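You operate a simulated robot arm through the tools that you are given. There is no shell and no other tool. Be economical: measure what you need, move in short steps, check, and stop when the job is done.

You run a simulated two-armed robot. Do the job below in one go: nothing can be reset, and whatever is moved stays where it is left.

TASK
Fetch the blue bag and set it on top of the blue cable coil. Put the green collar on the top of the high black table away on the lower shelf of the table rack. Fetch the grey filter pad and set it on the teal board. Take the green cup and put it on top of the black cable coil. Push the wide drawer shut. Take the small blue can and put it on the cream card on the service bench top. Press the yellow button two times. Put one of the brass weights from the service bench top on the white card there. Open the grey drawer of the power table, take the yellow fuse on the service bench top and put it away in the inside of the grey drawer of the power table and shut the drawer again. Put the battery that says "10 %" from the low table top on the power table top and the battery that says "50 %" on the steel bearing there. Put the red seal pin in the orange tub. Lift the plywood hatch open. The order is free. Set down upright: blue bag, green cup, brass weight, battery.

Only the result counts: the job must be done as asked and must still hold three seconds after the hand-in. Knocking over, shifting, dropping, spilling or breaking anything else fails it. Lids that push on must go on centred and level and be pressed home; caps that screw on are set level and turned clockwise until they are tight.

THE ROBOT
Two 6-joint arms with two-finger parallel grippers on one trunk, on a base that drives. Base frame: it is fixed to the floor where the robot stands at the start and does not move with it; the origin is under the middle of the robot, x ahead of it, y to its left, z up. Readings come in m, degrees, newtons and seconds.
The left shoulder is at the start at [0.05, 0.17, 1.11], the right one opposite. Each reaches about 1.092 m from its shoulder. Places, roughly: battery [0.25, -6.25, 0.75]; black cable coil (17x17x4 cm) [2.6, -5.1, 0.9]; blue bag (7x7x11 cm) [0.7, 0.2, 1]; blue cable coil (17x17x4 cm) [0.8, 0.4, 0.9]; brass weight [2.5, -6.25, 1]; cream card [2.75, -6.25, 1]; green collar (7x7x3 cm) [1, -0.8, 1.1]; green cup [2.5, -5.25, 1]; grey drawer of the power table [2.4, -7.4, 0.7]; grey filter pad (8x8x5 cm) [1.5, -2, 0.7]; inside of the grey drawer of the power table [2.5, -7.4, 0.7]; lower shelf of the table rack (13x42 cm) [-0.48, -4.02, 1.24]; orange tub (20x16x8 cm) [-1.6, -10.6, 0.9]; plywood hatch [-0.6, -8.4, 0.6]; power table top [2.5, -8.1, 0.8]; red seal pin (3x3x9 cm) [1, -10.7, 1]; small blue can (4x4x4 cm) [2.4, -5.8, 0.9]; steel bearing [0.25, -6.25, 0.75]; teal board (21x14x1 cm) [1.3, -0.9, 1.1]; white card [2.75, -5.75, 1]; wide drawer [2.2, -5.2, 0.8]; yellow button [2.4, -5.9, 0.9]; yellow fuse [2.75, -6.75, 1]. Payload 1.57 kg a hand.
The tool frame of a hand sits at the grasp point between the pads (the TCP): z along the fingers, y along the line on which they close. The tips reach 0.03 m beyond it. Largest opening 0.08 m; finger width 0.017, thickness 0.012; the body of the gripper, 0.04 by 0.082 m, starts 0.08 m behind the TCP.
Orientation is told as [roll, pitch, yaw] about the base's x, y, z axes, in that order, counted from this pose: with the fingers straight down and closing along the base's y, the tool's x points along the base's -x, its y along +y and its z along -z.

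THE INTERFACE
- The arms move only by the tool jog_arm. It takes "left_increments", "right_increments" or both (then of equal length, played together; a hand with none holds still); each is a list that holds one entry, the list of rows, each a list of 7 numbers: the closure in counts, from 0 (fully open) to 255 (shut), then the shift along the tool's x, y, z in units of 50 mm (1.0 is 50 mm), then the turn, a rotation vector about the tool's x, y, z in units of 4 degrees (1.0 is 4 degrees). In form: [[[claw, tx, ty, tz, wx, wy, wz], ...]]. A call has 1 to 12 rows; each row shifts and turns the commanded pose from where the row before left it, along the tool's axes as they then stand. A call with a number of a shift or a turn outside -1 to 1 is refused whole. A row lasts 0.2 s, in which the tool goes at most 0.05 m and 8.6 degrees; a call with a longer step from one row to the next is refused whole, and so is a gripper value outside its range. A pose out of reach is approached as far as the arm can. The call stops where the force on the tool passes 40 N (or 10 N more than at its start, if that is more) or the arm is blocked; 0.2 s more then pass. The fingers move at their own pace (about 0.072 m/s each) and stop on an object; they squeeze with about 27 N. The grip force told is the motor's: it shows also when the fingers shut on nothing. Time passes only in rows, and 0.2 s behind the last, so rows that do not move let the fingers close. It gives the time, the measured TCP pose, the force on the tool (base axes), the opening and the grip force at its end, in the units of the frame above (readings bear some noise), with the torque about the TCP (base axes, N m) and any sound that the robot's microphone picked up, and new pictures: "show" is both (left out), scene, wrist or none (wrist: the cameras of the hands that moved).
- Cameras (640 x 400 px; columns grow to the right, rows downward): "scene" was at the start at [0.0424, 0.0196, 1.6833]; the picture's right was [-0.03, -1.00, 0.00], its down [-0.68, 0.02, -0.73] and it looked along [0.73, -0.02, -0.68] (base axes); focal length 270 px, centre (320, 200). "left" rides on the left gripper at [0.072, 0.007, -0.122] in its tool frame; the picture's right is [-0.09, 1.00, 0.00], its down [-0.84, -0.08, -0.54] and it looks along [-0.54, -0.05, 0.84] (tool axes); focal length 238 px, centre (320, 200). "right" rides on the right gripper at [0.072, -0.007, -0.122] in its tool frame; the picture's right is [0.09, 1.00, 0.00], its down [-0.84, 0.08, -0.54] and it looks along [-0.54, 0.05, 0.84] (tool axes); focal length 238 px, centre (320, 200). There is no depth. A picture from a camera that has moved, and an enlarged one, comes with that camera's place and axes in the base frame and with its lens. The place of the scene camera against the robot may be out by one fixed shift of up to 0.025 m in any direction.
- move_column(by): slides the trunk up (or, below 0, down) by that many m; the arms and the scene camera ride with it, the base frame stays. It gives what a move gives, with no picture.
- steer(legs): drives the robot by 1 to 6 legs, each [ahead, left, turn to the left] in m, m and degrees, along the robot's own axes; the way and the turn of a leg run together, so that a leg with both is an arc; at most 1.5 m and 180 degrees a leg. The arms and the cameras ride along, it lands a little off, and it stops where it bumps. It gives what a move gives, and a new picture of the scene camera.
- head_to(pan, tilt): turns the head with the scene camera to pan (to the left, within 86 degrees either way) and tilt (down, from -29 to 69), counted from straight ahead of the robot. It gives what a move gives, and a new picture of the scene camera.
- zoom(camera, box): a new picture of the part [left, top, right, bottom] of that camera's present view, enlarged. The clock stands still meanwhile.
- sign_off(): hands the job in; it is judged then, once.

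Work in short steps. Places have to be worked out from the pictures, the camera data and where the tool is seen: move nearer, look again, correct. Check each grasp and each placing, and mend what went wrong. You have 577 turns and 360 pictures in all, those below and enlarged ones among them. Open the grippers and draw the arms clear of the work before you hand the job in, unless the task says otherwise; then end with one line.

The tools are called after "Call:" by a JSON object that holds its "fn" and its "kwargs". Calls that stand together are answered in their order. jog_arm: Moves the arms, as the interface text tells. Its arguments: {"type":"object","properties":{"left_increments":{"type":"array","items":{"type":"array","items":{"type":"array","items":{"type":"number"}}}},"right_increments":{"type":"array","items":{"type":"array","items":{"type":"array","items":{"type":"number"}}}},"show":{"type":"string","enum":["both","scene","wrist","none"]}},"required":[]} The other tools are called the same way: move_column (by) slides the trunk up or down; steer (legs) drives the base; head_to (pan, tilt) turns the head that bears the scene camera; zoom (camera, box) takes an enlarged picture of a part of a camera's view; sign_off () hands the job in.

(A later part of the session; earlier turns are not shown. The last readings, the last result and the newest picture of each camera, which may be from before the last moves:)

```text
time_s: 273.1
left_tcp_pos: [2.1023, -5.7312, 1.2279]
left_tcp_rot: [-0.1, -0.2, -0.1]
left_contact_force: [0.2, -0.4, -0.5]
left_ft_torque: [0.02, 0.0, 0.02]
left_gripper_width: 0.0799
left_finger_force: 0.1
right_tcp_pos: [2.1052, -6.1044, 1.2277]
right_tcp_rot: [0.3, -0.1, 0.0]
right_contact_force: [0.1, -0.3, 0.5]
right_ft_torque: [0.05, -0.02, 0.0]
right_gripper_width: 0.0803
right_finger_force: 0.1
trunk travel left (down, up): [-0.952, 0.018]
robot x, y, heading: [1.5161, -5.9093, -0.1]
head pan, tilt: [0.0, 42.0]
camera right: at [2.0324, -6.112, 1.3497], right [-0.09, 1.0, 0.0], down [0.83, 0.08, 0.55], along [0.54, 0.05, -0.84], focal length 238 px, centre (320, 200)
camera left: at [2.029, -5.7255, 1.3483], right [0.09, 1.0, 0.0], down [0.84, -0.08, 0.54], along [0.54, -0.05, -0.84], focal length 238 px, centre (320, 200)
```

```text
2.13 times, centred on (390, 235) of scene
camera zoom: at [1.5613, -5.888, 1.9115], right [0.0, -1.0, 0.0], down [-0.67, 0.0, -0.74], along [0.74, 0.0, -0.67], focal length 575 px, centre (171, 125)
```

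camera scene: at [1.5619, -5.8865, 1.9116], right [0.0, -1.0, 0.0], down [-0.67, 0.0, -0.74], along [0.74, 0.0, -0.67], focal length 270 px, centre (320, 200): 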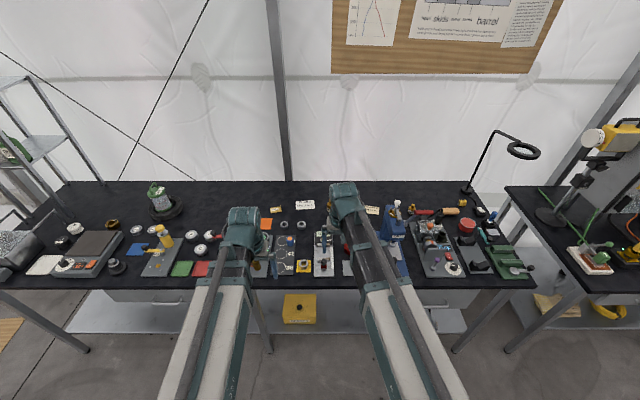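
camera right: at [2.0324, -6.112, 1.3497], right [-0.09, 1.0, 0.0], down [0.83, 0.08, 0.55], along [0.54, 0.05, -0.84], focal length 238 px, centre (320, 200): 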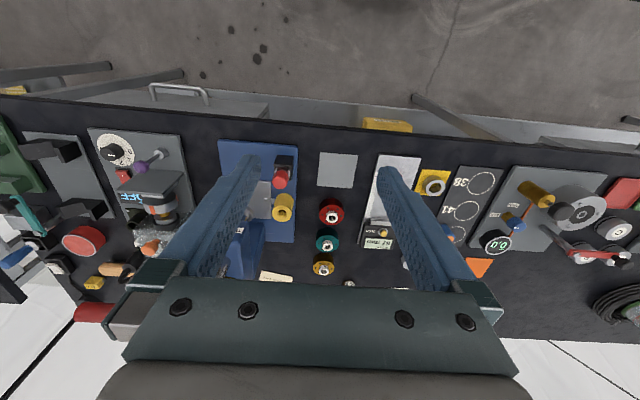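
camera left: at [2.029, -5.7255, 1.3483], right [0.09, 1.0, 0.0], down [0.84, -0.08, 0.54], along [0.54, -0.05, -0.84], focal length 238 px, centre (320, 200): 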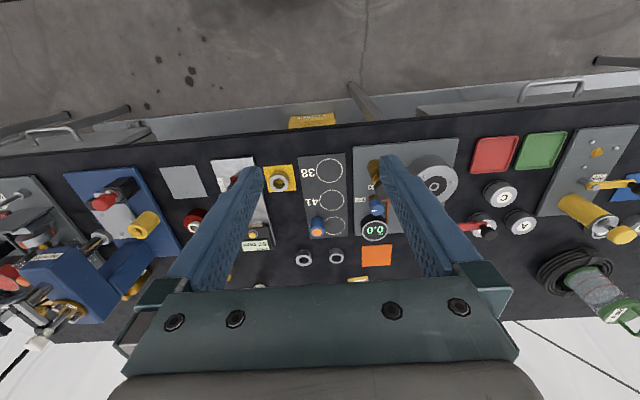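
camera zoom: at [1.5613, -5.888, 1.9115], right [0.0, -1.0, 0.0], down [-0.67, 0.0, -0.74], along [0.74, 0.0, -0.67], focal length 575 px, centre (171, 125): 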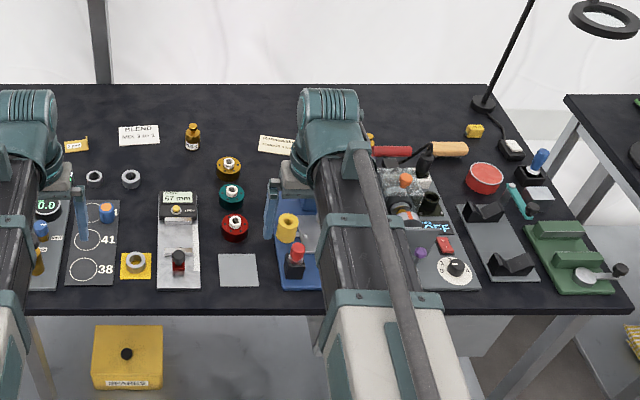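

The yellow ZERO button on the caliper gauge, the blue can with orange lid, the white "BLEND" card and the cream "TORQUE" card are identified. I drive ahead 0.2 to view the rear part of the bench.

Call:
{"fn": "steer", "kwargs": {"legs": [[0.2, 0, 0]]}}

Call:
{"fn": "jog_arm", "kwargs": {"left_increments": [[[0, 0, 0, 0, 0, 0, 0]]], "right_increments": [[[0, 0, 0, 0, 0, 0, 0]]], "show": "wrist"}}

Call:
{"fn": "zoom", "kwargs": {"camera": "right", "box": [180, 60, 480, 290]}}

```text
time_s: 274.7
left_tcp_pos: [2.3073, -5.7318, 1.2265]
left_tcp_rot: [0.0, 0.0, -0.1]
left_contact_force: [0.0, -0.2, -0.4]
left_ft_torque: [-0.02, 0.0, 0.0]
left_gripper_width: 0.0799
left_finger_force: 0.0
right_tcp_pos: [2.3099, -6.1031, 1.226]
right_tcp_rot: [0.2, -0.1, 0.1]
right_contact_force: [0.1, -0.6, -0.7]
right_ft_torque: [-0.04, 0.05, -0.01]
right_gripper_width: 0.0799
right_finger_force: 0.1
trunk travel left (down, up): [-0.952, 0.018]
robot x, y, heading: [1.7275, -5.9104, -0.4]
head pan, tilt: [0.0, 42.0]
camera scene: at [1.7683, -5.887, 1.9114], right [0.0, -1.0, 0.0], down [-0.67, 0.0, -0.74], along [0.74, 0.0, -0.67], focal length 270 px, centre (320, 200)
```

scene: 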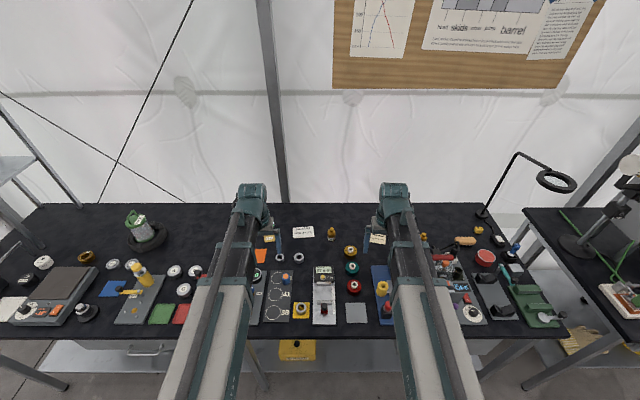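

```text
time_s: 275.1
left_tcp_pos: [2.3075, -5.7331, 1.2264]
left_tcp_rot: [-0.2, 0.0, -0.2]
left_contact_force: [0.1, 0.5, 0.4]
left_ft_torque: [-0.04, -0.02, 0.04]
left_gripper_width: 0.0799
left_finger_force: 0.1
right_tcp_pos: [2.3097, -6.1047, 1.227]
right_tcp_rot: [0.2, -0.2, 0.0]
right_contact_force: [0.1, -0.4, 0.0]
right_ft_torque: [-0.01, -0.02, 0.0]
right_gripper_width: 0.08
right_finger_force: 0.1
trunk travel left (down, up): [-0.952, 0.018]
robot x, y, heading: [1.7224, -5.9062, -0.1]
head pan, tilt: [0.0, 42.0]
camera right: at [2.2375, -6.1114, 1.3496], right [-0.09, 1.0, 0.0], down [0.84, 0.08, 0.55], along [0.54, 0.05, -0.84], focal length 238 px, centre (320, 200)
camera left: at [2.2342, -5.7254, 1.3479], right [0.1, 1.0, 0.0], down [0.84, -0.08, 0.54], along [0.54, -0.05, -0.84], focal length 238 px, centre (320, 200)
```

right: 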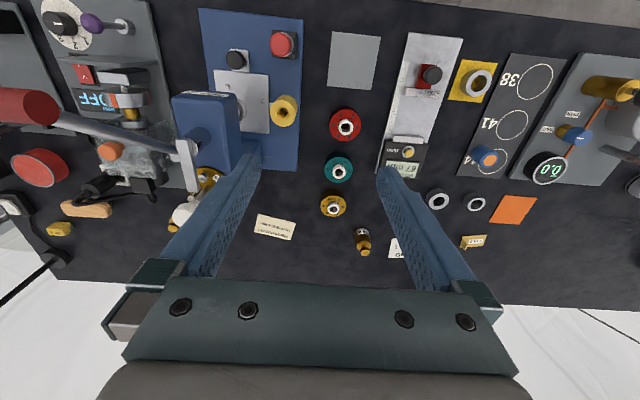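
left: 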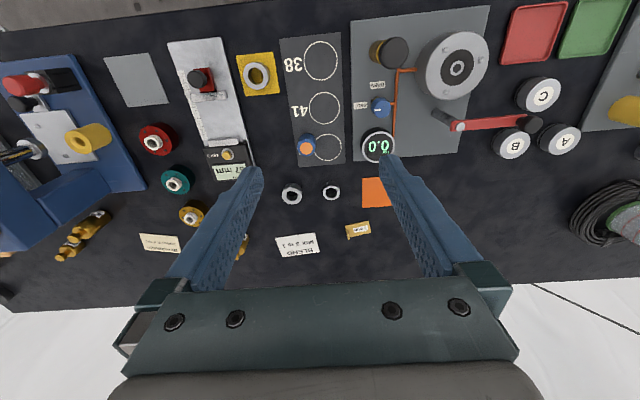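

```text
1.74 times, centred on (330, 175) of right
camera zoom: at [2.2375, -6.1114, 1.3496], right [-0.09, 1.0, 0.0], down [0.84, 0.08, 0.55], along [0.54, 0.05, -0.84], focal length 414 px, centre (303, 244)
```

zoom: 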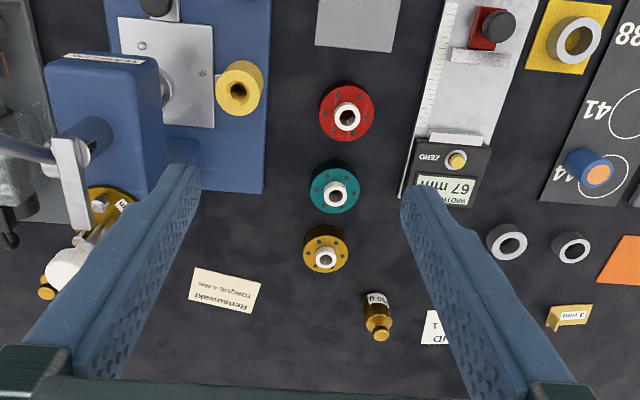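

The bench is at z≈0.88; the can is at about [2.388, −5.769], the cream card at [2.628, −6.189], a 50 g brass weight at [2.64, −5.966], and the white card at about [2.66, −5.825]. Both hands share the trunk height, so I first park the left hand tilted up and out of the way.

Call:
{"fn": "jog_arm", "kwargs": {"left_increments": [[[0, 0, 0.9, 0, 0, 0, 0], [0, 0, 0.9, 0, 0, 0, 0], [0, 0, 0.9, 0, 0, 0, 0], [0, 0, 0.9, 0, 0, 0, 0], [0, 0, 0.9, 0, 0, -1, 0], [0, 0, 0.9, 0, 0, -1, 0], [0, 0, 0, 0, 0, -1, 0], [0, 0, 0, 0, 0, -1, 0], [0, 0, 0, 0, 0, -1, 0], [0, 0, 0, 0, 0, -1, 0], [0, 0, 0, 0, 0, -1, 0], [0, 0, 0, 0, 0, -1, 0]]], "show": "none"}}

Call:
{"fn": "jog_arm", "kwargs": {"left_increments": [[[0, 0, 0, 0, 0, -1, 0], [0, 0, 0, 0, 0, -1, 0], [0, 0, 0, 0, 0, -1, 0], [0, 0, 0, 0, 0, -1, 0], [0, 0, 0, 0, 0, -1, 0], [0, 0, 0, 0, 0, -1, 0], [0, 0, 0, 0, 0, -1, 0], [0, 0, 0, 0, 0, -1, 0], [0, 0, 0, 0, 0, -1, 0], [0, 0, 0, 0, 0, -1, 0], [0, 0, 0, 0, 0, 0, 0]]], "show": "none"}}

```text
time_s: 277.7
left_tcp_pos: [2.307, -5.4628, 1.2607]
left_tcp_rot: [-0.1, -32.1, 0.0]
left_contact_force: [-0.3, -0.8, 0.3]
left_ft_torque: [0.02, -0.02, 0.03]
left_gripper_width: 0.0799
left_finger_force: 0.0
left hand out of reach, approached as far as the arm can: row 7, 8, 9, 10, 11, 12
right_tcp_pos: [2.3095, -6.1032, 1.226]
right_tcp_rot: [0.2, -0.2, 0.0]
right_contact_force: [-0.2, -0.7, 0.4]
right_ft_torque: [-0.02, -0.01, 0.0]
right_gripper_width: 0.0799
right_finger_force: 0.0
trunk travel left (down, up): [-0.952, 0.018]
robot x, y, heading: [1.7257, -5.909, -0.2]
head pan, tilt: [0.0, 42.0]
```

```text
time_s: 280.1
left_tcp_pos: [2.3075, -5.4632, 1.3792]
left_tcp_rot: [-0.3, -72.0, 0.0]
left_contact_force: [0.6, -1.0, 0.1]
left_ft_torque: [0.01, -0.03, 0.02]
left_gripper_width: 0.0798
left_finger_force: 0.0
left hand out of reach, approached as far as the arm can: row 1, 2, 3, 4, 5, 6, 7, 8, 9, 10
right_tcp_pos: [2.3093, -6.1031, 1.2267]
right_tcp_rot: [0.2, -0.2, 0.0]
right_contact_force: [0.3, 0.4, 1.9]
right_ft_torque: [0.0, 0.01, -0.03]
right_gripper_width: 0.08
right_finger_force: 0.1
trunk travel left (down, up): [-0.952, 0.018]
robot x, y, heading: [1.7258, -5.9092, -0.1]
head pan, tilt: [0.0, 42.0]
```

The left hand is parked high. I move the right hand over the can and look.

Call:
{"fn": "jog_arm", "kwargs": {"right_increments": [[[0, -0.226, 0.95, 0, 0, 0, 0], [0, -0.226, 0.95, 0, 0, 0, 0], [0, -0.226, 0.95, 0, 0, 0, 0], [0, -0.226, 0.95, 0, 0, 0, 0], [0, -0.226, 0.95, 0, 0, 0, 0], [0, -0.226, 0.95, 0, 0, 0, 0], [0, -0.226, 0.95, 0, 0, 0, 0], [0, 0, 0, 0, 0, 0, 0]]], "show": "none"}}

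Call:
{"fn": "move_column", "kwargs": {"by": -0.17}}

Call:
{"fn": "jog_arm", "kwargs": {"right_increments": [[[0, 0, 0, 0, 0, 0, 0]]], "show": "wrist"}}

```text
time_s: 281.9
left_tcp_pos: [2.3062, -5.4634, 1.3789]
left_tcp_rot: [-0.3, -72.0, 0.1]
left_contact_force: [-0.2, -0.7, 0.4]
left_ft_torque: [-0.03, 0.01, 0.01]
left_gripper_width: 0.0802
left_finger_force: 0.1
right_tcp_pos: [2.3881, -5.7705, 1.2266]
right_tcp_rot: [0.3, -0.2, -0.1]
right_contact_force: [-0.7, 0.4, -0.5]
right_ft_torque: [0.03, 0.0, 0.0]
right_gripper_width: 0.0802
right_finger_force: 0.1
trunk travel left (down, up): [-0.952, 0.018]
robot x, y, heading: [1.7258, -5.9092, -0.1]
head pan, tilt: [0.0, 42.0]
```

```text
time_s: 283.9
left_tcp_pos: [2.3073, -5.4627, 1.2068]
left_tcp_rot: [-0.4, -71.9, 0.2]
left_contact_force: [-0.5, 0.5, 0.2]
left_ft_torque: [0.01, 0.0, -0.01]
left_gripper_width: 0.0801
left_finger_force: 0.1
right_tcp_pos: [2.3879, -5.7709, 1.0565]
right_tcp_rot: [0.2, -0.2, 0.0]
right_contact_force: [-0.2, 0.2, -0.8]
right_ft_torque: [0.02, 0.01, 0.01]
right_gripper_width: 0.0799
right_finger_force: 0.0
trunk travel left (down, up): [-0.782, 0.188]
robot x, y, heading: [1.7224, -5.9097, -0.0]
head pan, tilt: [0.0, 42.0]
```

```text
time_s: 284.2
left_tcp_pos: [2.3068, -5.4637, 1.2088]
left_tcp_rot: [-0.4, -71.9, 0.3]
left_contact_force: [0.5, 0.0, -0.1]
left_ft_torque: [0.03, -0.02, -0.01]
left_gripper_width: 0.08
left_finger_force: 0.0
right_tcp_pos: [2.3883, -5.771, 1.0584]
right_tcp_rot: [0.1, -0.3, 0.0]
right_contact_force: [-0.1, 0.1, 0.1]
right_ft_torque: [0.02, -0.01, 0.01]
right_gripper_width: 0.08
right_finger_force: 0.1
trunk travel left (down, up): [-0.782, 0.188]
robot x, y, heading: [1.7243, -5.9083, 0.1]
head pan, tilt: [0.0, 42.0]
camera right: at [2.3162, -5.7783, 1.1797], right [-0.09, 1.0, 0.0], down [0.83, 0.08, 0.55], along [0.54, 0.05, -0.84], focal length 238 px, centre (320, 200)
```

right: 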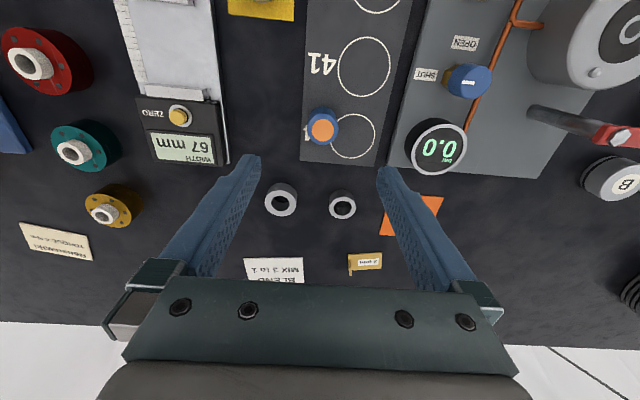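

The can is at [2.394, −5.769]. I lower over it.

Call:
{"fn": "jog_arm", "kwargs": {"right_increments": [[[0, -0.12, 0.03, 0, 0, 0, 0], [0, 0, 0, 0, 0, 0, 0]]], "show": "none"}}

Call:
{"fn": "move_column", "kwargs": {"by": -0.1}}

Call:
{"fn": "jog_arm", "kwargs": {"right_increments": [[[0, 0, 0, 0, 0, 0, 0]]], "show": "wrist"}}

```text
time_s: 284.9
left_tcp_pos: [2.3082, -5.4626, 1.2088]
left_tcp_rot: [-0.4, -72.0, 0.2]
left_contact_force: [-0.1, -0.6, 1.1]
left_ft_torque: [-0.01, -0.02, 0.0]
left_gripper_width: 0.0799
left_finger_force: 0.1
right_tcp_pos: [2.3942, -5.7694, 1.0572]
right_tcp_rot: [0.2, -0.1, 0.1]
right_contact_force: [-0.4, 0.2, -0.4]
right_ft_torque: [0.01, 0.01, 0.02]
right_gripper_width: 0.0802
right_finger_force: 0.1
trunk travel left (down, up): [-0.782, 0.188]
robot x, y, heading: [1.7204, -5.9107, -0.1]
head pan, tilt: [0.0, 42.0]
```

```text
time_s: 286.2
left_tcp_pos: [2.3077, -5.4619, 1.1079]
left_tcp_rot: [-0.4, -71.9, 0.2]
left_contact_force: [0.1, 0.3, -0.6]
left_ft_torque: [0.0, -0.01, -0.02]
left_gripper_width: 0.0797
left_finger_force: 0.0
right_tcp_pos: [2.3941, -5.7684, 0.9574]
right_tcp_rot: [0.3, -0.1, 0.0]
right_contact_force: [0.3, -0.1, -0.3]
right_ft_torque: [0.01, 0.01, -0.02]
right_gripper_width: 0.0801
right_finger_force: 0.0
trunk travel left (down, up): [-0.682, 0.288]
robot x, y, heading: [1.7251, -5.9104, -0.3]
head pan, tilt: [0.0, 42.0]
```

```text
time_s: 286.6
left_tcp_pos: [2.3075, -5.4628, 1.1103]
left_tcp_rot: [-0.4, -71.9, 0.2]
left_contact_force: [-1.1, 0.5, 0.6]
left_ft_torque: [-0.03, 0.03, -0.05]
left_gripper_width: 0.0802
left_finger_force: 0.0
right_tcp_pos: [2.3941, -5.7697, 0.9569]
right_tcp_rot: [0.2, -0.2, 0.1]
right_contact_force: [0.1, -0.2, -0.1]
right_ft_torque: [-0.01, -0.01, -0.03]
right_gripper_width: 0.0803
right_finger_force: 0.1
trunk travel left (down, up): [-0.682, 0.288]
robot x, y, heading: [1.7246, -5.9104, 0.0]
head pan, tilt: [0.0, 42.0]
camera right: at [2.3221, -5.7765, 1.0797], right [-0.09, 1.0, 0.0], down [0.83, 0.08, 0.55], along [0.54, 0.05, -0.84], focal length 238 px, centre (320, 200)
```

right: 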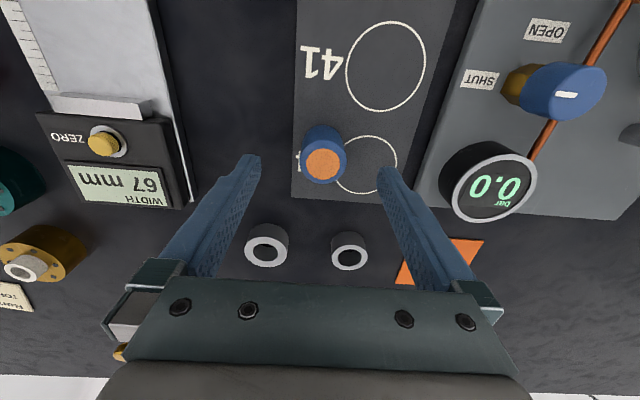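

Centred. I lower 3.6 cm and grip the can.

Call:
{"fn": "move_column", "kwargs": {"by": -0.035}}

Call:
{"fn": "jog_arm", "kwargs": {"right_increments": [[[255, 0, 0, 0, 0, 0, 0], [255, 0, 0, 0, 0, 0, 0], [255, 0, 0, 0, 0, 0, 0], [255, 0, 0, 0, 0, 0, 0]]], "show": "wrist"}}

```text
time_s: 287.4
left_tcp_pos: [2.3063, -5.4631, 1.0735]
left_tcp_rot: [-0.4, -72.0, 0.2]
left_contact_force: [-0.1, -0.2, 0.0]
left_ft_torque: [-0.01, 0.03, 0.02]
left_gripper_width: 0.0803
left_finger_force: 0.0
right_tcp_pos: [2.3943, -5.7698, 0.9229]
right_tcp_rot: [0.2, -0.2, 0.0]
right_contact_force: [0.0, -0.9, -0.8]
right_ft_torque: [0.0, 0.0, -0.04]
right_gripper_width: 0.0799
right_finger_force: 0.2
trunk travel left (down, up): [-0.647, 0.323]
robot x, y, heading: [1.7218, -5.9107, 0.0]
head pan, tilt: [0.0, 42.0]
```

```text
time_s: 288.4
left_tcp_pos: [2.3067, -5.4634, 1.0739]
left_tcp_rot: [-0.4, -71.9, 0.2]
left_contact_force: [0.3, -0.3, -0.2]
left_ft_torque: [0.0, 0.02, -0.02]
left_gripper_width: 0.08
left_finger_force: 0.2
right_tcp_pos: [2.3938, -5.7697, 0.9212]
right_tcp_rot: [0.2, -0.2, 0.0]
right_contact_force: [0.1, -0.1, 0.5]
right_ft_torque: [-0.02, 0.02, 0.02]
right_gripper_width: 0.0324
right_finger_force: 27.0
trunk travel left (down, up): [-0.647, 0.323]
robot x, y, heading: [1.7244, -5.9095, 0.1]
head pan, tilt: [0.0, 42.0]
camera right: at [2.3221, -5.7766, 1.0447], right [-0.09, 1.0, 0.0], down [0.83, 0.08, 0.55], along [0.54, 0.05, -0.84], focal length 238 px, centre (320, 200)
```

right: 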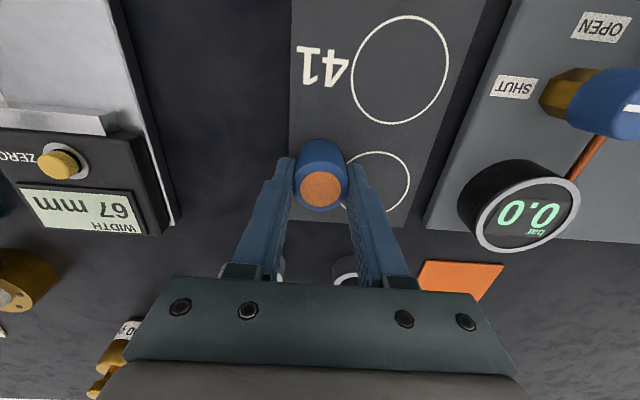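

The can is gripped. I lift and carry it over to the cream card.

Call:
{"fn": "move_column", "kwargs": {"by": 0.26}}

Call:
{"fn": "jog_arm", "kwargs": {"right_increments": [[[255, -0.46, -0.82, 0, 0, 0, 0], [255, -0.46, -0.82, 0, 0, 0, 0], [255, -0.46, -0.82, 0, 0, 0, 0], [255, -0.46, -0.82, 0, 0, 0, 0], [255, -0.46, -0.82, 0, 0, 0, 0], [255, -0.46, -0.82, 0, 0, 0, 0], [255, -0.46, -0.82, 0, 0, 0, 0], [255, -0.46, -0.82, 0, 0, 0, 0], [255, -0.46, -0.82, 0, 0, 0, 0], [255, -0.46, -0.82, 0, 0, 0, 0], [255, 0, 0, 0, 0, 0, 0]]], "show": "wrist"}}

```text
time_s: 291.0
left_tcp_pos: [2.3072, -5.4635, 1.3332]
left_tcp_rot: [-0.4, -71.9, 0.2]
left_contact_force: [-0.8, -0.2, 0.2]
left_ft_torque: [0.02, -0.03, 0.02]
left_gripper_width: 0.08
left_finger_force: 0.1
right_tcp_pos: [2.3931, -5.7679, 1.1818]
right_tcp_rot: [0.1, -0.2, 0.0]
right_contact_force: [0.4, 0.1, 0.0]
right_ft_torque: [-0.01, 0.02, 0.0]
right_gripper_width: 0.0319
right_finger_force: 27.5
trunk travel left (down, up): [-0.907, 0.063]
robot x, y, heading: [1.726, -5.9101, -0.1]
head pan, tilt: [0.0, 42.0]
```

```text
time_s: 293.4
left_tcp_pos: [2.3061, -5.4618, 1.3339]
left_tcp_rot: [-0.5, -72.0, 0.2]
left_contact_force: [0.3, 0.0, 0.2]
left_ft_torque: [0.0, 0.0, 0.02]
left_gripper_width: 0.0799
left_finger_force: 0.1
right_tcp_pos: [2.6222, -6.178, 1.182]
right_tcp_rot: [0.2, -0.2, 0.0]
right_contact_force: [0.0, 0.3, 0.5]
right_ft_torque: [-0.01, 0.01, 0.0]
right_gripper_width: 0.0323
right_finger_force: 27.1
trunk travel left (down, up): [-0.907, 0.063]
robot x, y, heading: [1.721, -5.9085, -0.3]
head pan, tilt: [0.0, 42.0]
camera right: at [2.5507, -6.1853, 1.3049], right [-0.09, 1.0, 0.0], down [0.83, 0.08, 0.55], along [0.54, 0.05, -0.84], focal length 238 px, centre (320, 200)
```

right: 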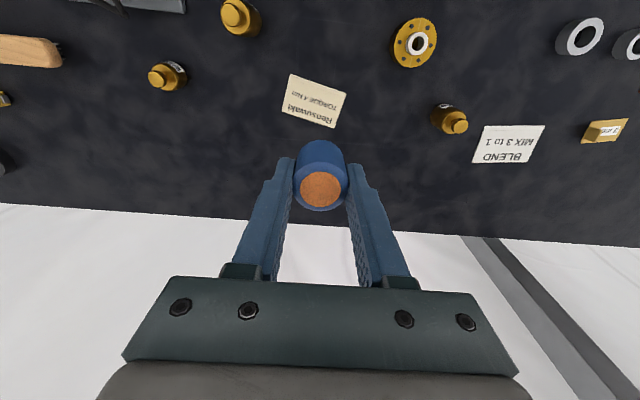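

The card is right below at [2.629, −6.1885]. I fine-tune and lower.

Call:
{"fn": "jog_arm", "kwargs": {"right_increments": [[[255, -0.14, -0.21, 0, 0, 0, 0], [255, 0, 0, 0, 0, 0, 0]]], "show": "none"}}

Call:
{"fn": "move_column", "kwargs": {"by": -0.235}}

Call:
{"fn": "jog_arm", "kwargs": {"right_increments": [[[255, 0, 0, 0, 0, 0, 0]]], "show": "wrist"}}

```text
time_s: 294.0
left_tcp_pos: [2.3074, -5.4628, 1.3345]
left_tcp_rot: [-0.4, -71.9, 0.2]
left_contact_force: [-0.3, 0.3, 0.4]
left_ft_torque: [-0.02, 0.0, 0.01]
left_gripper_width: 0.08
left_finger_force: 0.1
right_tcp_pos: [2.6303, -6.1895, 1.1815]
right_tcp_rot: [0.2, -0.3, 0.1]
right_contact_force: [-0.5, -0.7, 0.2]
right_ft_torque: [-0.02, 0.0, 0.0]
right_gripper_width: 0.0321
right_finger_force: 27.4
trunk travel left (down, up): [-0.907, 0.063]
robot x, y, heading: [1.7233, -5.9086, -0.0]
head pan, tilt: [0.0, 42.0]
```

```text
time_s: 296.5
left_tcp_pos: [2.3067, -5.4628, 1.0985]
left_tcp_rot: [-0.3, -72.0, 0.1]
left_contact_force: [-0.5, 0.0, 1.0]
left_ft_torque: [0.0, -0.02, 0.02]
left_gripper_width: 0.08
left_finger_force: 0.2
right_tcp_pos: [2.63, -6.1897, 0.9463]
right_tcp_rot: [0.2, -0.1, 0.0]
right_contact_force: [0.4, 0.7, -0.3]
right_ft_torque: [-0.01, 0.0, -0.02]
right_gripper_width: 0.0321
right_finger_force: 27.1
trunk travel left (down, up): [-0.672, 0.298]
robot x, y, heading: [1.7251, -5.9071, -0.3]
head pan, tilt: [0.0, 42.0]
```

```text
time_s: 296.9
left_tcp_pos: [2.3065, -5.4643, 1.0983]
left_tcp_rot: [-0.3, -71.9, 0.2]
left_contact_force: [-0.7, -0.8, 0.0]
left_ft_torque: [-0.03, 0.01, -0.04]
left_gripper_width: 0.0801
left_finger_force: 0.1
right_tcp_pos: [2.6311, -6.189, 0.9479]
right_tcp_rot: [0.1, -0.2, 0.0]
right_contact_force: [0.6, -0.4, -0.2]
right_ft_torque: [-0.02, 0.0, -0.01]
right_gripper_width: 0.0321
right_finger_force: 27.1
trunk travel left (down, up): [-0.672, 0.298]
robot x, y, heading: [1.7221, -5.9072, -0.1]
head pan, tilt: [0.0, 42.0]
camera right: at [2.5586, -6.1964, 1.0697], right [-0.09, 1.0, 0.0], down [0.83, 0.08, 0.55], along [0.54, 0.05, -0.84], focal length 238 px, centre (320, 200)
```

right: 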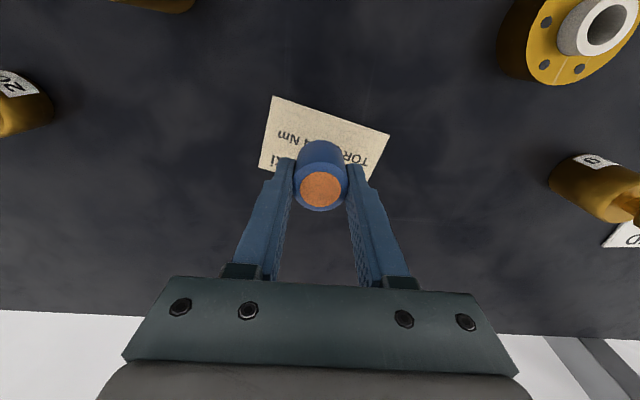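

It is exactly centred. I lower to contact.

Call:
{"fn": "move_column", "kwargs": {"by": -0.022}}

Call:
{"fn": "move_column", "kwargs": {"by": -0.005}}

Call:
{"fn": "move_column", "kwargs": {"by": -0.004}}

```text
time_s: 297.6
left_tcp_pos: [2.3066, -5.4632, 1.0754]
left_tcp_rot: [-0.5, -71.8, 0.1]
left_contact_force: [0.1, 0.6, -0.6]
left_ft_torque: [0.01, 0.0, 0.0]
left_gripper_width: 0.0798
left_finger_force: 0.0
right_tcp_pos: [2.63, -6.1887, 0.9242]
right_tcp_rot: [0.2, -0.2, 0.0]
right_contact_force: [-0.1, -0.7, -0.3]
right_ft_torque: [0.04, 0.0, -0.01]
right_gripper_width: 0.0321
right_finger_force: 27.1
trunk travel left (down, up): [-0.65, 0.32]
robot x, y, heading: [1.7235, -5.9109, -0.0]
head pan, tilt: [0.0, 42.0]
```

```text
time_s: 298.1
left_tcp_pos: [2.3063, -5.4627, 1.0719]
left_tcp_rot: [-0.4, -71.9, 0.3]
left_contact_force: [-0.1, 0.1, -0.3]
left_ft_torque: [0.02, -0.02, 0.0]
left_gripper_width: 0.08
left_finger_force: 0.1
right_tcp_pos: [2.6312, -6.1885, 0.9223]
right_tcp_rot: [0.2, -0.2, 0.0]
right_contact_force: [1.0, 0.3, 7.5]
right_ft_torque: [-0.05, -0.03, -0.01]
right_gripper_width: 0.0322
right_finger_force: 27.2
trunk travel left (down, up): [-0.645, 0.325]
robot x, y, heading: [1.7237, -5.9108, 0.0]
head pan, tilt: [0.0, 42.0]
```

```text
time_s: 298.6
left_tcp_pos: [2.305, -5.4622, 1.0695]
left_tcp_rot: [-0.5, -72.1, 0.3]
left_contact_force: [-0.3, -0.4, 0.3]
left_ft_torque: [-0.03, 0.02, -0.01]
left_gripper_width: 0.0799
left_finger_force: 0.1
right_tcp_pos: [2.6293, -6.1876, 0.9181]
right_tcp_rot: [0.2, -0.3, -0.1]
right_contact_force: [4.0, -1.6, 30.0]
right_ft_torque: [-0.09, -0.03, -0.02]
right_gripper_width: 0.0321
right_finger_force: 26.4
trunk travel left (down, up): [-0.641, 0.329]
robot x, y, heading: [1.7226, -5.9084, 0.1]
head pan, tilt: [0.0, 42.0]
```

Contact. I release and rise.

Call:
{"fn": "jog_arm", "kwargs": {"right_increments": [[[80, 0, 0, 0, 0, 0, 0], [80, 0, 0, 0, 0, 0, 0]]], "show": "none"}}

Call:
{"fn": "move_column", "kwargs": {"by": 0.25}}

Call:
{"fn": "jog_arm", "kwargs": {"right_increments": [[[0, 0, 0, 0, 0, 0, 0]]], "show": "wrist"}}

```text
time_s: 299.2
left_tcp_pos: [2.3071, -5.4629, 1.0673]
left_tcp_rot: [-0.3, -71.9, 0.2]
left_contact_force: [-0.4, 0.4, 0.3]
left_ft_torque: [0.03, 0.0, -0.01]
left_gripper_width: 0.0803
left_finger_force: 0.1
right_tcp_pos: [2.6303, -6.1883, 0.9148]
right_tcp_rot: [0.2, -0.3, 0.1]
right_contact_force: [0.7, -0.1, -0.6]
right_ft_torque: [-0.03, 0.01, -0.02]
right_gripper_width: 0.0545
right_finger_force: 0.0
trunk travel left (down, up): [-0.641, 0.329]
robot x, y, heading: [1.7244, -5.9099, -0.1]
head pan, tilt: [0.0, 42.0]
```

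```text
time_s: 301.8
left_tcp_pos: [2.3079, -5.4638, 1.3178]
left_tcp_rot: [-0.4, -71.9, 0.2]
left_contact_force: [-0.4, 0.1, -1.2]
left_ft_torque: [-0.01, 0.04, -0.02]
left_gripper_width: 0.0798
left_finger_force: 0.1
right_tcp_pos: [2.6302, -6.1896, 1.1666]
right_tcp_rot: [0.2, -0.2, 0.0]
right_contact_force: [0.6, -0.5, -0.4]
right_ft_torque: [0.0, 0.03, 0.0]
right_gripper_width: 0.055
right_finger_force: 0.1
trunk travel left (down, up): [-0.891, 0.079]
robot x, y, heading: [1.7251, -5.9097, -0.1]
head pan, tilt: [0.0, 42.0]
```

```text
time_s: 302.2
left_tcp_pos: [2.308, -5.4639, 1.3169]
left_tcp_rot: [-0.4, -72.0, 0.2]
left_contact_force: [0.1, -0.2, -0.3]
left_ft_torque: [-0.02, 0.0, 0.0]
left_gripper_width: 0.0801
left_finger_force: 0.0
right_tcp_pos: [2.6296, -6.1894, 1.1646]
right_tcp_rot: [0.2, -0.2, 0.0]
right_contact_force: [-0.2, 0.8, -0.1]
right_ft_torque: [-0.04, 0.0, 0.02]
right_gripper_width: 0.0797
right_finger_force: 0.0
trunk travel left (down, up): [-0.891, 0.079]
robot x, y, heading: [1.7249, -5.9104, 0.1]
head pan, tilt: [0.0, 42.0]
camera right: at [2.5586, -6.1964, 1.2886], right [-0.09, 1.0, 0.0], down [0.83, 0.08, 0.55], along [0.54, 0.05, -0.84], focal length 238 px, centre (320, 200)
```

right: 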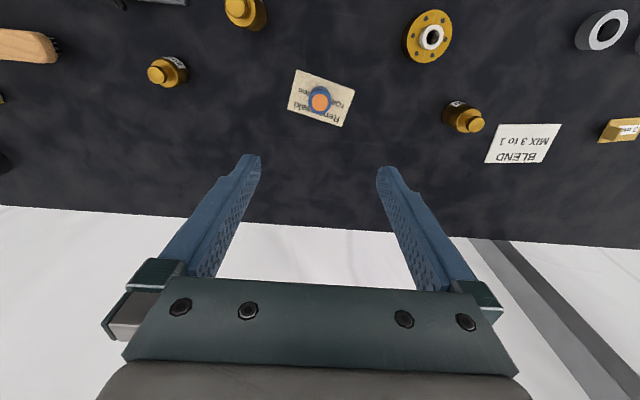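

The can is on the card. Next the brass weight: I move over it at about [2.622, −5.964].

Call:
{"fn": "steer", "kwargs": {"legs": [[0.06, 0, 0]]}}

Call:
{"fn": "jog_arm", "kwargs": {"right_increments": [[[0, 0.27, 0.9, 0, 0, 0, 0], [0, 0.27, 0.9, 0, 0, 0, 0], [0, 0.27, 0.9, 0, 0, 0, 0], [0, 0.27, 0.9, 0, 0, 0, 0], [0, 0.27, 0.9, 0, 0, 0, 0], [0, 0, 0, 0, 0, 0, 0]]], "show": "wrist"}}

```text
time_s: 303.2
left_tcp_pos: [2.3678, -5.463, 1.3168]
left_tcp_rot: [-0.3, -71.8, 0.2]
left_contact_force: [1.6, 1.0, -0.4]
left_ft_torque: [-0.03, 0.04, -0.01]
left_gripper_width: 0.0799
left_finger_force: 0.0
right_tcp_pos: [2.6912, -6.1897, 1.1641]
right_tcp_rot: [0.2, -0.1, -0.1]
right_contact_force: [0.7, 0.5, 0.5]
right_ft_torque: [-0.02, 0.04, -0.01]
right_gripper_width: 0.08
right_finger_force: 0.0
trunk travel left (down, up): [-0.891, 0.079]
robot x, y, heading: [1.785, -5.9102, -0.1]
head pan, tilt: [0.0, 42.0]
camera scene: at [1.8286, -5.8872, 1.8504], right [0.0, -1.0, 0.0], down [-0.67, 0.0, -0.74], along [0.74, 0.0, -0.67], focal length 270 px, centre (320, 200)
```

scene: 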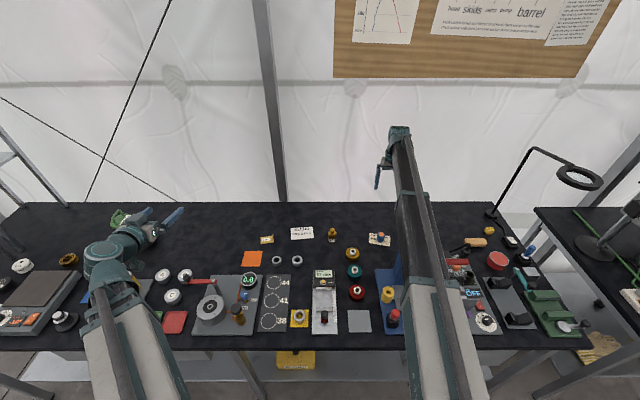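

```text
time_s: 304.6
left_tcp_pos: [2.3675, -5.4641, 1.3179]
left_tcp_rot: [-0.3, -71.9, 0.2]
left_contact_force: [0.4, 0.5, -0.2]
left_ft_torque: [0.0, -0.01, 0.02]
left_gripper_width: 0.08
left_finger_force: 0.0
right_tcp_pos: [2.6234, -5.9671, 1.1655]
right_tcp_rot: [0.1, -0.2, 0.2]
right_contact_force: [-0.1, 0.0, 0.3]
right_ft_torque: [0.01, 0.04, -0.02]
right_gripper_width: 0.0799
right_finger_force: 0.1
trunk travel left (down, up): [-0.891, 0.079]
robot x, y, heading: [1.7827, -5.9118, -0.3]
head pan, tilt: [0.0, 42.0]
camera right: at [2.5503, -5.9739, 1.2885], right [-0.09, 1.0, 0.0], down [0.84, 0.07, 0.55], along [0.54, 0.05, -0.84], focal length 238 px, centre (320, 200)
```

right: 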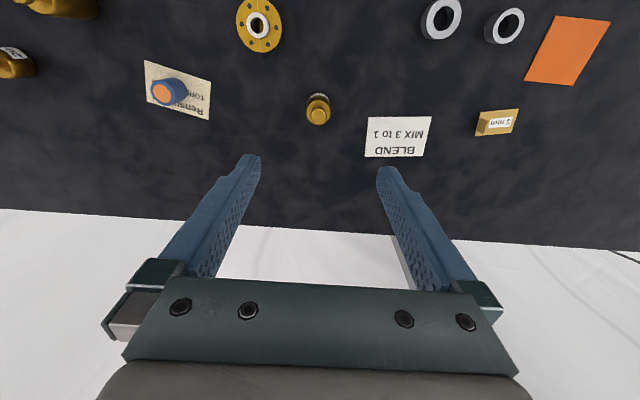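

The weight is at [2.632, −5.968]. I adjust and lower for a close look.

Call:
{"fn": "jog_arm", "kwargs": {"right_increments": [[[0, -0.18, -0.02, 0, 0, 0, 0], [0, 0, 0, 0, 0, 0, 0]]], "show": "none"}}

Call:
{"fn": "move_column", "kwargs": {"by": -0.18}}

Call:
{"fn": "jog_arm", "kwargs": {"right_increments": [[[0, 0, 0, 0, 0, 0, 0]]], "show": "wrist"}}

```text
time_s: 305.2
left_tcp_pos: [2.3664, -5.4637, 1.3173]
left_tcp_rot: [-0.4, -71.9, 0.1]
left_contact_force: [0.1, -0.3, -0.4]
left_ft_torque: [-0.02, 0.02, 0.0]
left_gripper_width: 0.0801
left_finger_force: 0.0
right_tcp_pos: [2.629, -5.9669, 1.167]
right_tcp_rot: [0.2, -0.2, 0.0]
right_contact_force: [0.3, 0.2, 1.2]
right_ft_torque: [0.0, 0.0, 0.0]
right_gripper_width: 0.0801
right_finger_force: 0.1
trunk travel left (down, up): [-0.891, 0.079]
robot x, y, heading: [1.7831, -5.9071, -0.4]
head pan, tilt: [0.0, 42.0]
```

```text
time_s: 307.2
left_tcp_pos: [2.3655, -5.4638, 1.1379]
left_tcp_rot: [-0.3, -71.9, 0.1]
left_contact_force: [0.0, -0.2, -0.7]
left_ft_torque: [-0.03, 0.0, 0.02]
left_gripper_width: 0.0806
left_finger_force: 0.1
right_tcp_pos: [2.6306, -5.9672, 0.9869]
right_tcp_rot: [0.3, -0.2, 0.0]
right_contact_force: [0.4, 0.0, -0.1]
right_ft_torque: [-0.01, 0.04, 0.01]
right_gripper_width: 0.0802
right_finger_force: 0.0
trunk travel left (down, up): [-0.711, 0.259]
robot x, y, heading: [1.7883, -5.9104, -0.3]
head pan, tilt: [0.0, 42.0]
```

```text
time_s: 307.6
left_tcp_pos: [2.3669, -5.4624, 1.1376]
left_tcp_rot: [-0.4, -71.8, 0.1]
left_contact_force: [0.4, 0.0, 0.2]
left_ft_torque: [0.0, -0.03, 0.0]
left_gripper_width: 0.08
left_finger_force: 0.1
right_tcp_pos: [2.6301, -5.9671, 0.9868]
right_tcp_rot: [0.2, -0.2, 0.1]
right_contact_force: [-0.1, 0.9, 0.5]
right_ft_torque: [0.03, 0.02, 0.0]
right_gripper_width: 0.0801
right_finger_force: 0.1
trunk travel left (down, up): [-0.711, 0.259]
robot x, y, heading: [1.7826, -5.915, -0.1]
head pan, tilt: [0.0, 42.0]
camera right: at [2.5582, -5.9745, 1.1087], right [-0.09, 1.0, 0.0], down [0.83, 0.07, 0.55], along [0.54, 0.05, -0.84], focal length 238 px, centre (320, 200)
```

right: 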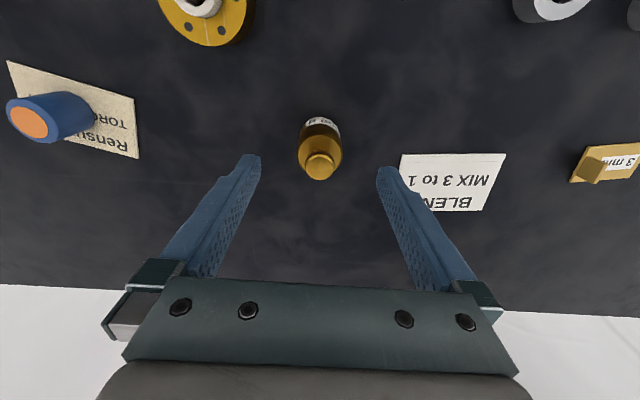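

Well centred. I lower 6.6 cm and grip.

Call:
{"fn": "move_column", "kwargs": {"by": -0.066}}

Call:
{"fn": "jog_arm", "kwargs": {"right_increments": [[[255, 0, 0, 0, 0, 0, 0], [255, 0, 0, 0, 0, 0, 0], [255, 0, 0, 0, 0, 0, 0], [255, 0, 0, 0, 0, 0, 0]]], "show": "wrist"}}

```text
time_s: 308.6
left_tcp_pos: [2.3674, -5.4634, 1.0714]
left_tcp_rot: [-0.3, -71.9, 0.1]
left_contact_force: [-0.9, 0.6, 0.3]
left_ft_torque: [0.01, 0.01, 0.0]
left_gripper_width: 0.0801
left_finger_force: 0.0
right_tcp_pos: [2.6304, -5.9673, 0.9207]
right_tcp_rot: [0.3, -0.1, 0.0]
right_contact_force: [-0.2, 0.7, -0.3]
right_ft_torque: [0.02, -0.02, -0.06]
right_gripper_width: 0.08
right_finger_force: 0.1
trunk travel left (down, up): [-0.645, 0.325]
robot x, y, heading: [1.7817, -5.9116, -0.2]
head pan, tilt: [0.0, 42.0]
```

```text
time_s: 309.6
left_tcp_pos: [2.3671, -5.4636, 1.0709]
left_tcp_rot: [-0.4, -71.9, 0.1]
left_contact_force: [-0.7, 0.3, -0.1]
left_ft_torque: [-0.01, 0.01, 0.0]
left_gripper_width: 0.0801
left_finger_force: 0.1
right_tcp_pos: [2.6303, -5.9667, 0.92]
right_tcp_rot: [0.2, -0.3, 0.0]
right_contact_force: [0.7, 0.5, 1.1]
right_ft_torque: [-0.03, 0.01, 0.0]
right_gripper_width: 0.0374
right_finger_force: 27.0
trunk travel left (down, up): [-0.645, 0.325]
robot x, y, heading: [1.7817, -5.9082, -0.1]
head pan, tilt: [0.0, 42.0]
camera right: at [2.5582, -5.9745, 1.0427], right [-0.09, 1.0, 0.0], down [0.83, 0.07, 0.55], along [0.54, 0.05, -0.84], focal length 238 px, centre (320, 200)
```

right: 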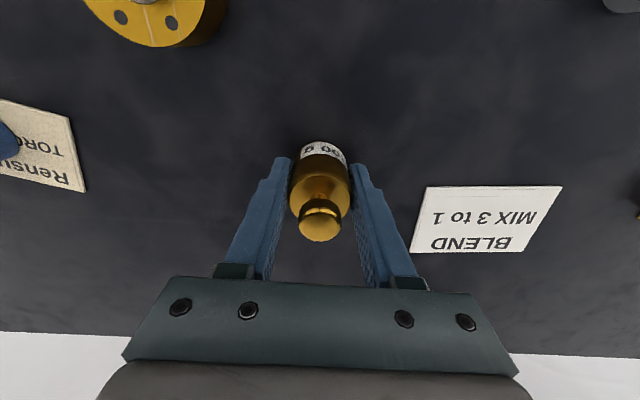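

Gripped. I lift 6 cm and move over the white card.

Call:
{"fn": "move_column", "kwargs": {"by": 0.06}}

Call:
{"fn": "jog_arm", "kwargs": {"right_increments": [[[255, -0.27, 0.93, 0, 0, 0, 0], [255, -0.27, 0.93, 0, 0, 0, 0], [255, -0.27, 0.93, 0, 0, 0, 0], [255, 0, 0, 0, 0, 0, 0]]], "show": "wrist"}}

```text
time_s: 310.6
left_tcp_pos: [2.3674, -5.4625, 1.1312]
left_tcp_rot: [-0.4, -71.9, 0.1]
left_contact_force: [-0.2, -0.8, 0.4]
left_ft_torque: [-0.02, 0.01, 0.02]
left_gripper_width: 0.0801
left_finger_force: 0.1
right_tcp_pos: [2.6305, -5.967, 0.9803]
right_tcp_rot: [0.2, -0.3, 0.0]
right_contact_force: [0.2, 0.2, -3.1]
right_ft_torque: [-0.04, 0.02, 0.0]
right_gripper_width: 0.0373
right_finger_force: 27.0
trunk travel left (down, up): [-0.705, 0.265]
robot x, y, heading: [1.7805, -5.9088, -0.3]
head pan, tilt: [0.0, 42.0]
```

```text
time_s: 311.6
left_tcp_pos: [2.3659, -5.4628, 1.1315]
left_tcp_rot: [-0.4, -71.9, 0.1]
left_contact_force: [0.8, -0.4, -0.5]
left_ft_torque: [0.02, 0.01, -0.01]
left_gripper_width: 0.0802
left_finger_force: 0.0
right_tcp_pos: [2.6691, -5.8302, 0.9795]
right_tcp_rot: [0.1, -0.1, -0.1]
right_contact_force: [-0.8, 0.0, -1.9]
right_ft_torque: [-0.01, 0.02, -0.01]
right_gripper_width: 0.0372
right_finger_force: 27.1
trunk travel left (down, up): [-0.705, 0.265]
robot x, y, heading: [1.7812, -5.9106, -0.3]
head pan, tilt: [0.0, 42.0]
camera right: at [2.597, -5.8371, 1.1025], right [-0.09, 1.0, 0.0], down [0.84, 0.07, 0.55], along [0.54, 0.05, -0.84], focal length 238 px, centre (320, 200)
```

right: 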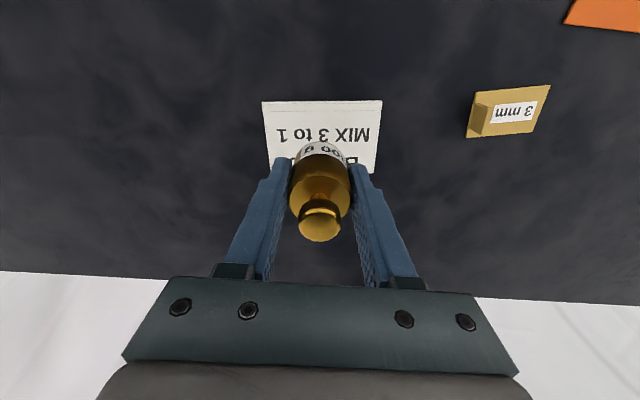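

Centred above the card. I lower to contact.

Call:
{"fn": "move_column", "kwargs": {"by": -0.056}}

Call:
{"fn": "move_column", "kwargs": {"by": -0.005}}

```text
time_s: 312.6
left_tcp_pos: [2.3664, -5.4627, 1.0746]
left_tcp_rot: [-0.3, -71.9, 0.1]
left_contact_force: [-0.3, -0.3, 0.3]
left_ft_torque: [0.04, -0.04, -0.01]
left_gripper_width: 0.08
left_finger_force: 0.0
right_tcp_pos: [2.6692, -5.8299, 0.9227]
right_tcp_rot: [0.2, -0.2, 0.0]
right_contact_force: [0.5, -0.7, -3.6]
right_ft_torque: [0.03, 0.01, 0.01]
right_gripper_width: 0.0372
right_finger_force: 27.2
trunk travel left (down, up): [-0.649, 0.321]
robot x, y, heading: [1.7794, -5.9095, -0.3]
head pan, tilt: [0.0, 42.0]
```

```text
time_s: 313.1
left_tcp_pos: [2.3651, -5.4634, 1.071]
left_tcp_rot: [-0.2, -72.0, 0.1]
left_contact_force: [-0.8, -0.7, 0.4]
left_ft_torque: [0.0, -0.02, 0.0]
left_gripper_width: 0.0798
left_finger_force: 0.1
right_tcp_pos: [2.6677, -5.8302, 0.9196]
right_tcp_rot: [0.1, -0.2, 0.0]
right_contact_force: [0.6, -0.3, 14.1]
right_ft_torque: [-0.05, -0.04, 0.01]
right_gripper_width: 0.0373
right_finger_force: 27.0
trunk travel left (down, up): [-0.644, 0.326]
robot x, y, heading: [1.787, -5.9114, -0.1]
head pan, tilt: [0.0, 42.0]
```

Contact. I release, lift and check.

Call:
{"fn": "jog_arm", "kwargs": {"right_increments": [[[70, 0, 0, 0, 0, 0, 0], [70, 0, 0, 0, 0, 0, 0]]], "show": "none"}}

Call:
{"fn": "move_column", "kwargs": {"by": 0.2}}

Call:
{"fn": "jog_arm", "kwargs": {"right_increments": [[[255, 0, 0, 0, 0, 0, 0], [255, 0, 0, 0, 0, 0, 0]]], "show": "wrist"}}

```text
time_s: 313.8
left_tcp_pos: [2.3665, -5.4639, 1.0706]
left_tcp_rot: [-0.4, -71.9, 0.1]
left_contact_force: [-0.3, 0.4, 0.7]
left_ft_torque: [0.0, 0.01, 0.03]
left_gripper_width: 0.0797
left_finger_force: 0.1
right_tcp_pos: [2.6686, -5.8294, 0.9191]
right_tcp_rot: [0.2, -0.2, 0.0]
right_contact_force: [-0.1, -0.4, -0.1]
right_ft_torque: [-0.03, 0.02, -0.03]
right_gripper_width: 0.0582
right_finger_force: 0.1
trunk travel left (down, up): [-0.644, 0.326]
robot x, y, heading: [1.7869, -5.9095, -0.3]
head pan, tilt: [0.0, 42.0]
```

```text
time_s: 315.9
left_tcp_pos: [2.366, -5.4634, 1.2707]
left_tcp_rot: [-0.4, -71.9, 0.2]
left_contact_force: [-0.1, -0.7, 0.2]
left_ft_torque: [-0.01, 0.0, 0.01]
left_gripper_width: 0.08
left_finger_force: 0.1
right_tcp_pos: [2.6698, -5.8296, 1.1186]
right_tcp_rot: [0.3, -0.1, 0.0]
right_contact_force: [0.4, 0.4, -0.1]
right_ft_torque: [-0.01, 0.02, 0.01]
right_gripper_width: 0.058
right_finger_force: 0.0
trunk travel left (down, up): [-0.844, 0.126]
robot x, y, heading: [1.7854, -5.9094, -0.2]
head pan, tilt: [0.0, 42.0]
```

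```text
time_s: 316.5
left_tcp_pos: [2.3669, -5.4634, 1.27]
left_tcp_rot: [-0.4, -71.9, 0.1]
left_contact_force: [0.2, 0.1, 0.5]
left_ft_torque: [0.03, 0.01, -0.04]
left_gripper_width: 0.08
left_finger_force: 0.1
right_tcp_pos: [2.6697, -5.8293, 1.1187]
right_tcp_rot: [0.3, -0.2, 0.0]
right_contact_force: [0.2, 0.0, 0.3]
right_ft_torque: [0.02, -0.01, -0.01]
right_gripper_width: 0.0002
right_finger_force: 14.7
trunk travel left (down, up): [-0.844, 0.126]
robot x, y, heading: [1.7816, -5.9117, -0.2]
head pan, tilt: [0.0, 42.0]
camera right: at [2.5969, -5.8373, 1.2417], right [-0.09, 1.0, 0.0], down [0.83, 0.07, 0.55], along [0.54, 0.05, -0.84], focal length 238 px, centre (320, 200)
```

right: 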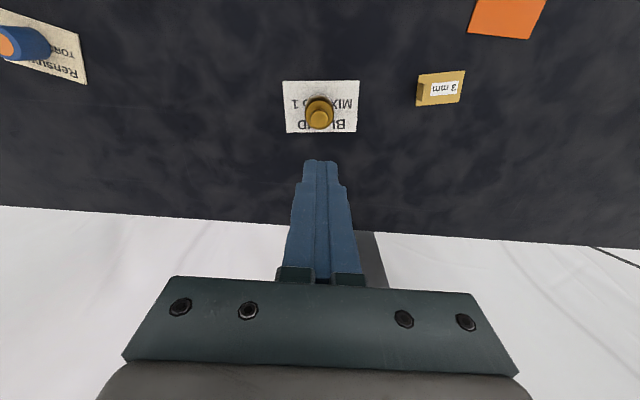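

The weight is on the white card. Next the yellow ZERO button at [2.393, −5.923, 0.905]: I move the closed fingers above it and lower for a look.

Call:
{"fn": "jog_arm", "kwargs": {"right_increments": [[[255, 0.923, -0.31, 0, 0, 0, 0], [255, 0.923, -0.31, 0, 0, 0, 0], [255, 0.923, -0.31, 0, 0, 0, 0], [255, 0.923, -0.31, 0, 0, 0, 0], [255, 0.923, -0.31, 0, 0, 0, 0], [255, 0.923, -0.31, 0, 0, 0, 0], [255, 0, 0, 0, 0, 0, 0]]], "show": "none"}}

Call:
{"fn": "move_column", "kwargs": {"by": -0.12}}

Call:
{"fn": "jog_arm", "kwargs": {"right_increments": [[[255, 0, 0, 0, 0, 0, 0]]], "show": "wrist"}}

```text
time_s: 318.1
left_tcp_pos: [2.3662, -5.4628, 1.2715]
left_tcp_rot: [-0.4, -71.8, 0.2]
left_contact_force: [-0.1, -1.3, -0.3]
left_ft_torque: [0.0, -0.02, 0.03]
left_gripper_width: 0.08
left_finger_force: 0.1
right_tcp_pos: [2.3907, -5.9217, 1.1186]
right_tcp_rot: [0.3, -0.2, -0.1]
right_contact_force: [0.2, -0.4, 0.0]
right_ft_torque: [-0.01, 0.02, 0.02]
right_gripper_width: 0.0001
right_finger_force: 21.2
right hand out of reach, approached as far as the arm can: row 6
trunk travel left (down, up): [-0.844, 0.126]
robot x, y, heading: [1.7797, -5.9085, -0.2]
head pan, tilt: [0.0, 42.0]
```

```text
time_s: 319.6
left_tcp_pos: [2.3669, -5.4626, 1.1505]
left_tcp_rot: [-0.5, -72.0, 0.1]
left_contact_force: [-0.6, -0.4, 0.4]
left_ft_torque: [-0.01, 0.0, -0.03]
left_gripper_width: 0.08
left_finger_force: 0.0
right_tcp_pos: [2.3895, -5.9229, 0.9988]
right_tcp_rot: [0.2, -0.2, 0.0]
right_contact_force: [-0.8, -0.4, 0.4]
right_ft_torque: [0.03, -0.02, 0.01]
right_gripper_width: 0.0001
right_finger_force: 21.2
trunk travel left (down, up): [-0.724, 0.246]
robot x, y, heading: [1.7818, -5.9099, -0.4]
head pan, tilt: [0.0, 42.0]
```

```text
time_s: 320.0
left_tcp_pos: [2.3666, -5.4622, 1.1509]
left_tcp_rot: [-0.5, -71.9, 0.1]
left_contact_force: [-0.5, 0.6, 0.2]
left_ft_torque: [0.03, 0.03, -0.02]
left_gripper_width: 0.0801
left_finger_force: 0.2
right_tcp_pos: [2.3916, -5.9216, 0.9981]
right_tcp_rot: [0.3, -0.2, -0.1]
right_contact_force: [-0.7, 0.2, -0.6]
right_ft_torque: [-0.02, -0.01, -0.01]
right_gripper_width: 0.0
right_finger_force: 20.8
trunk travel left (down, up): [-0.724, 0.246]
robot x, y, heading: [1.7844, -5.9087, -0.3]
head pan, tilt: [0.0, 42.0]
camera right: at [2.3188, -5.929, 1.1217], right [-0.09, 1.0, 0.0], down [0.83, 0.07, 0.55], along [0.54, 0.05, -0.84], focal length 238 px, centre (320, 200)
```

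right: 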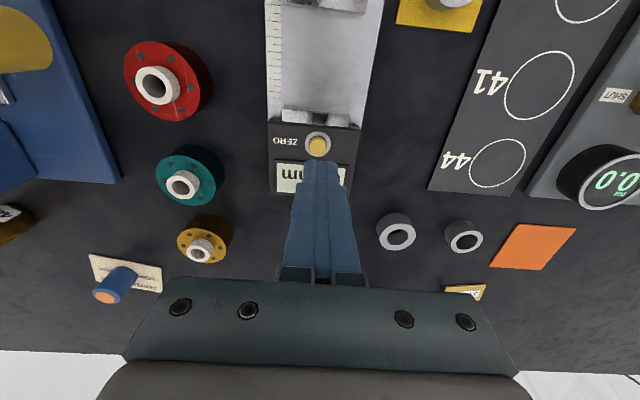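

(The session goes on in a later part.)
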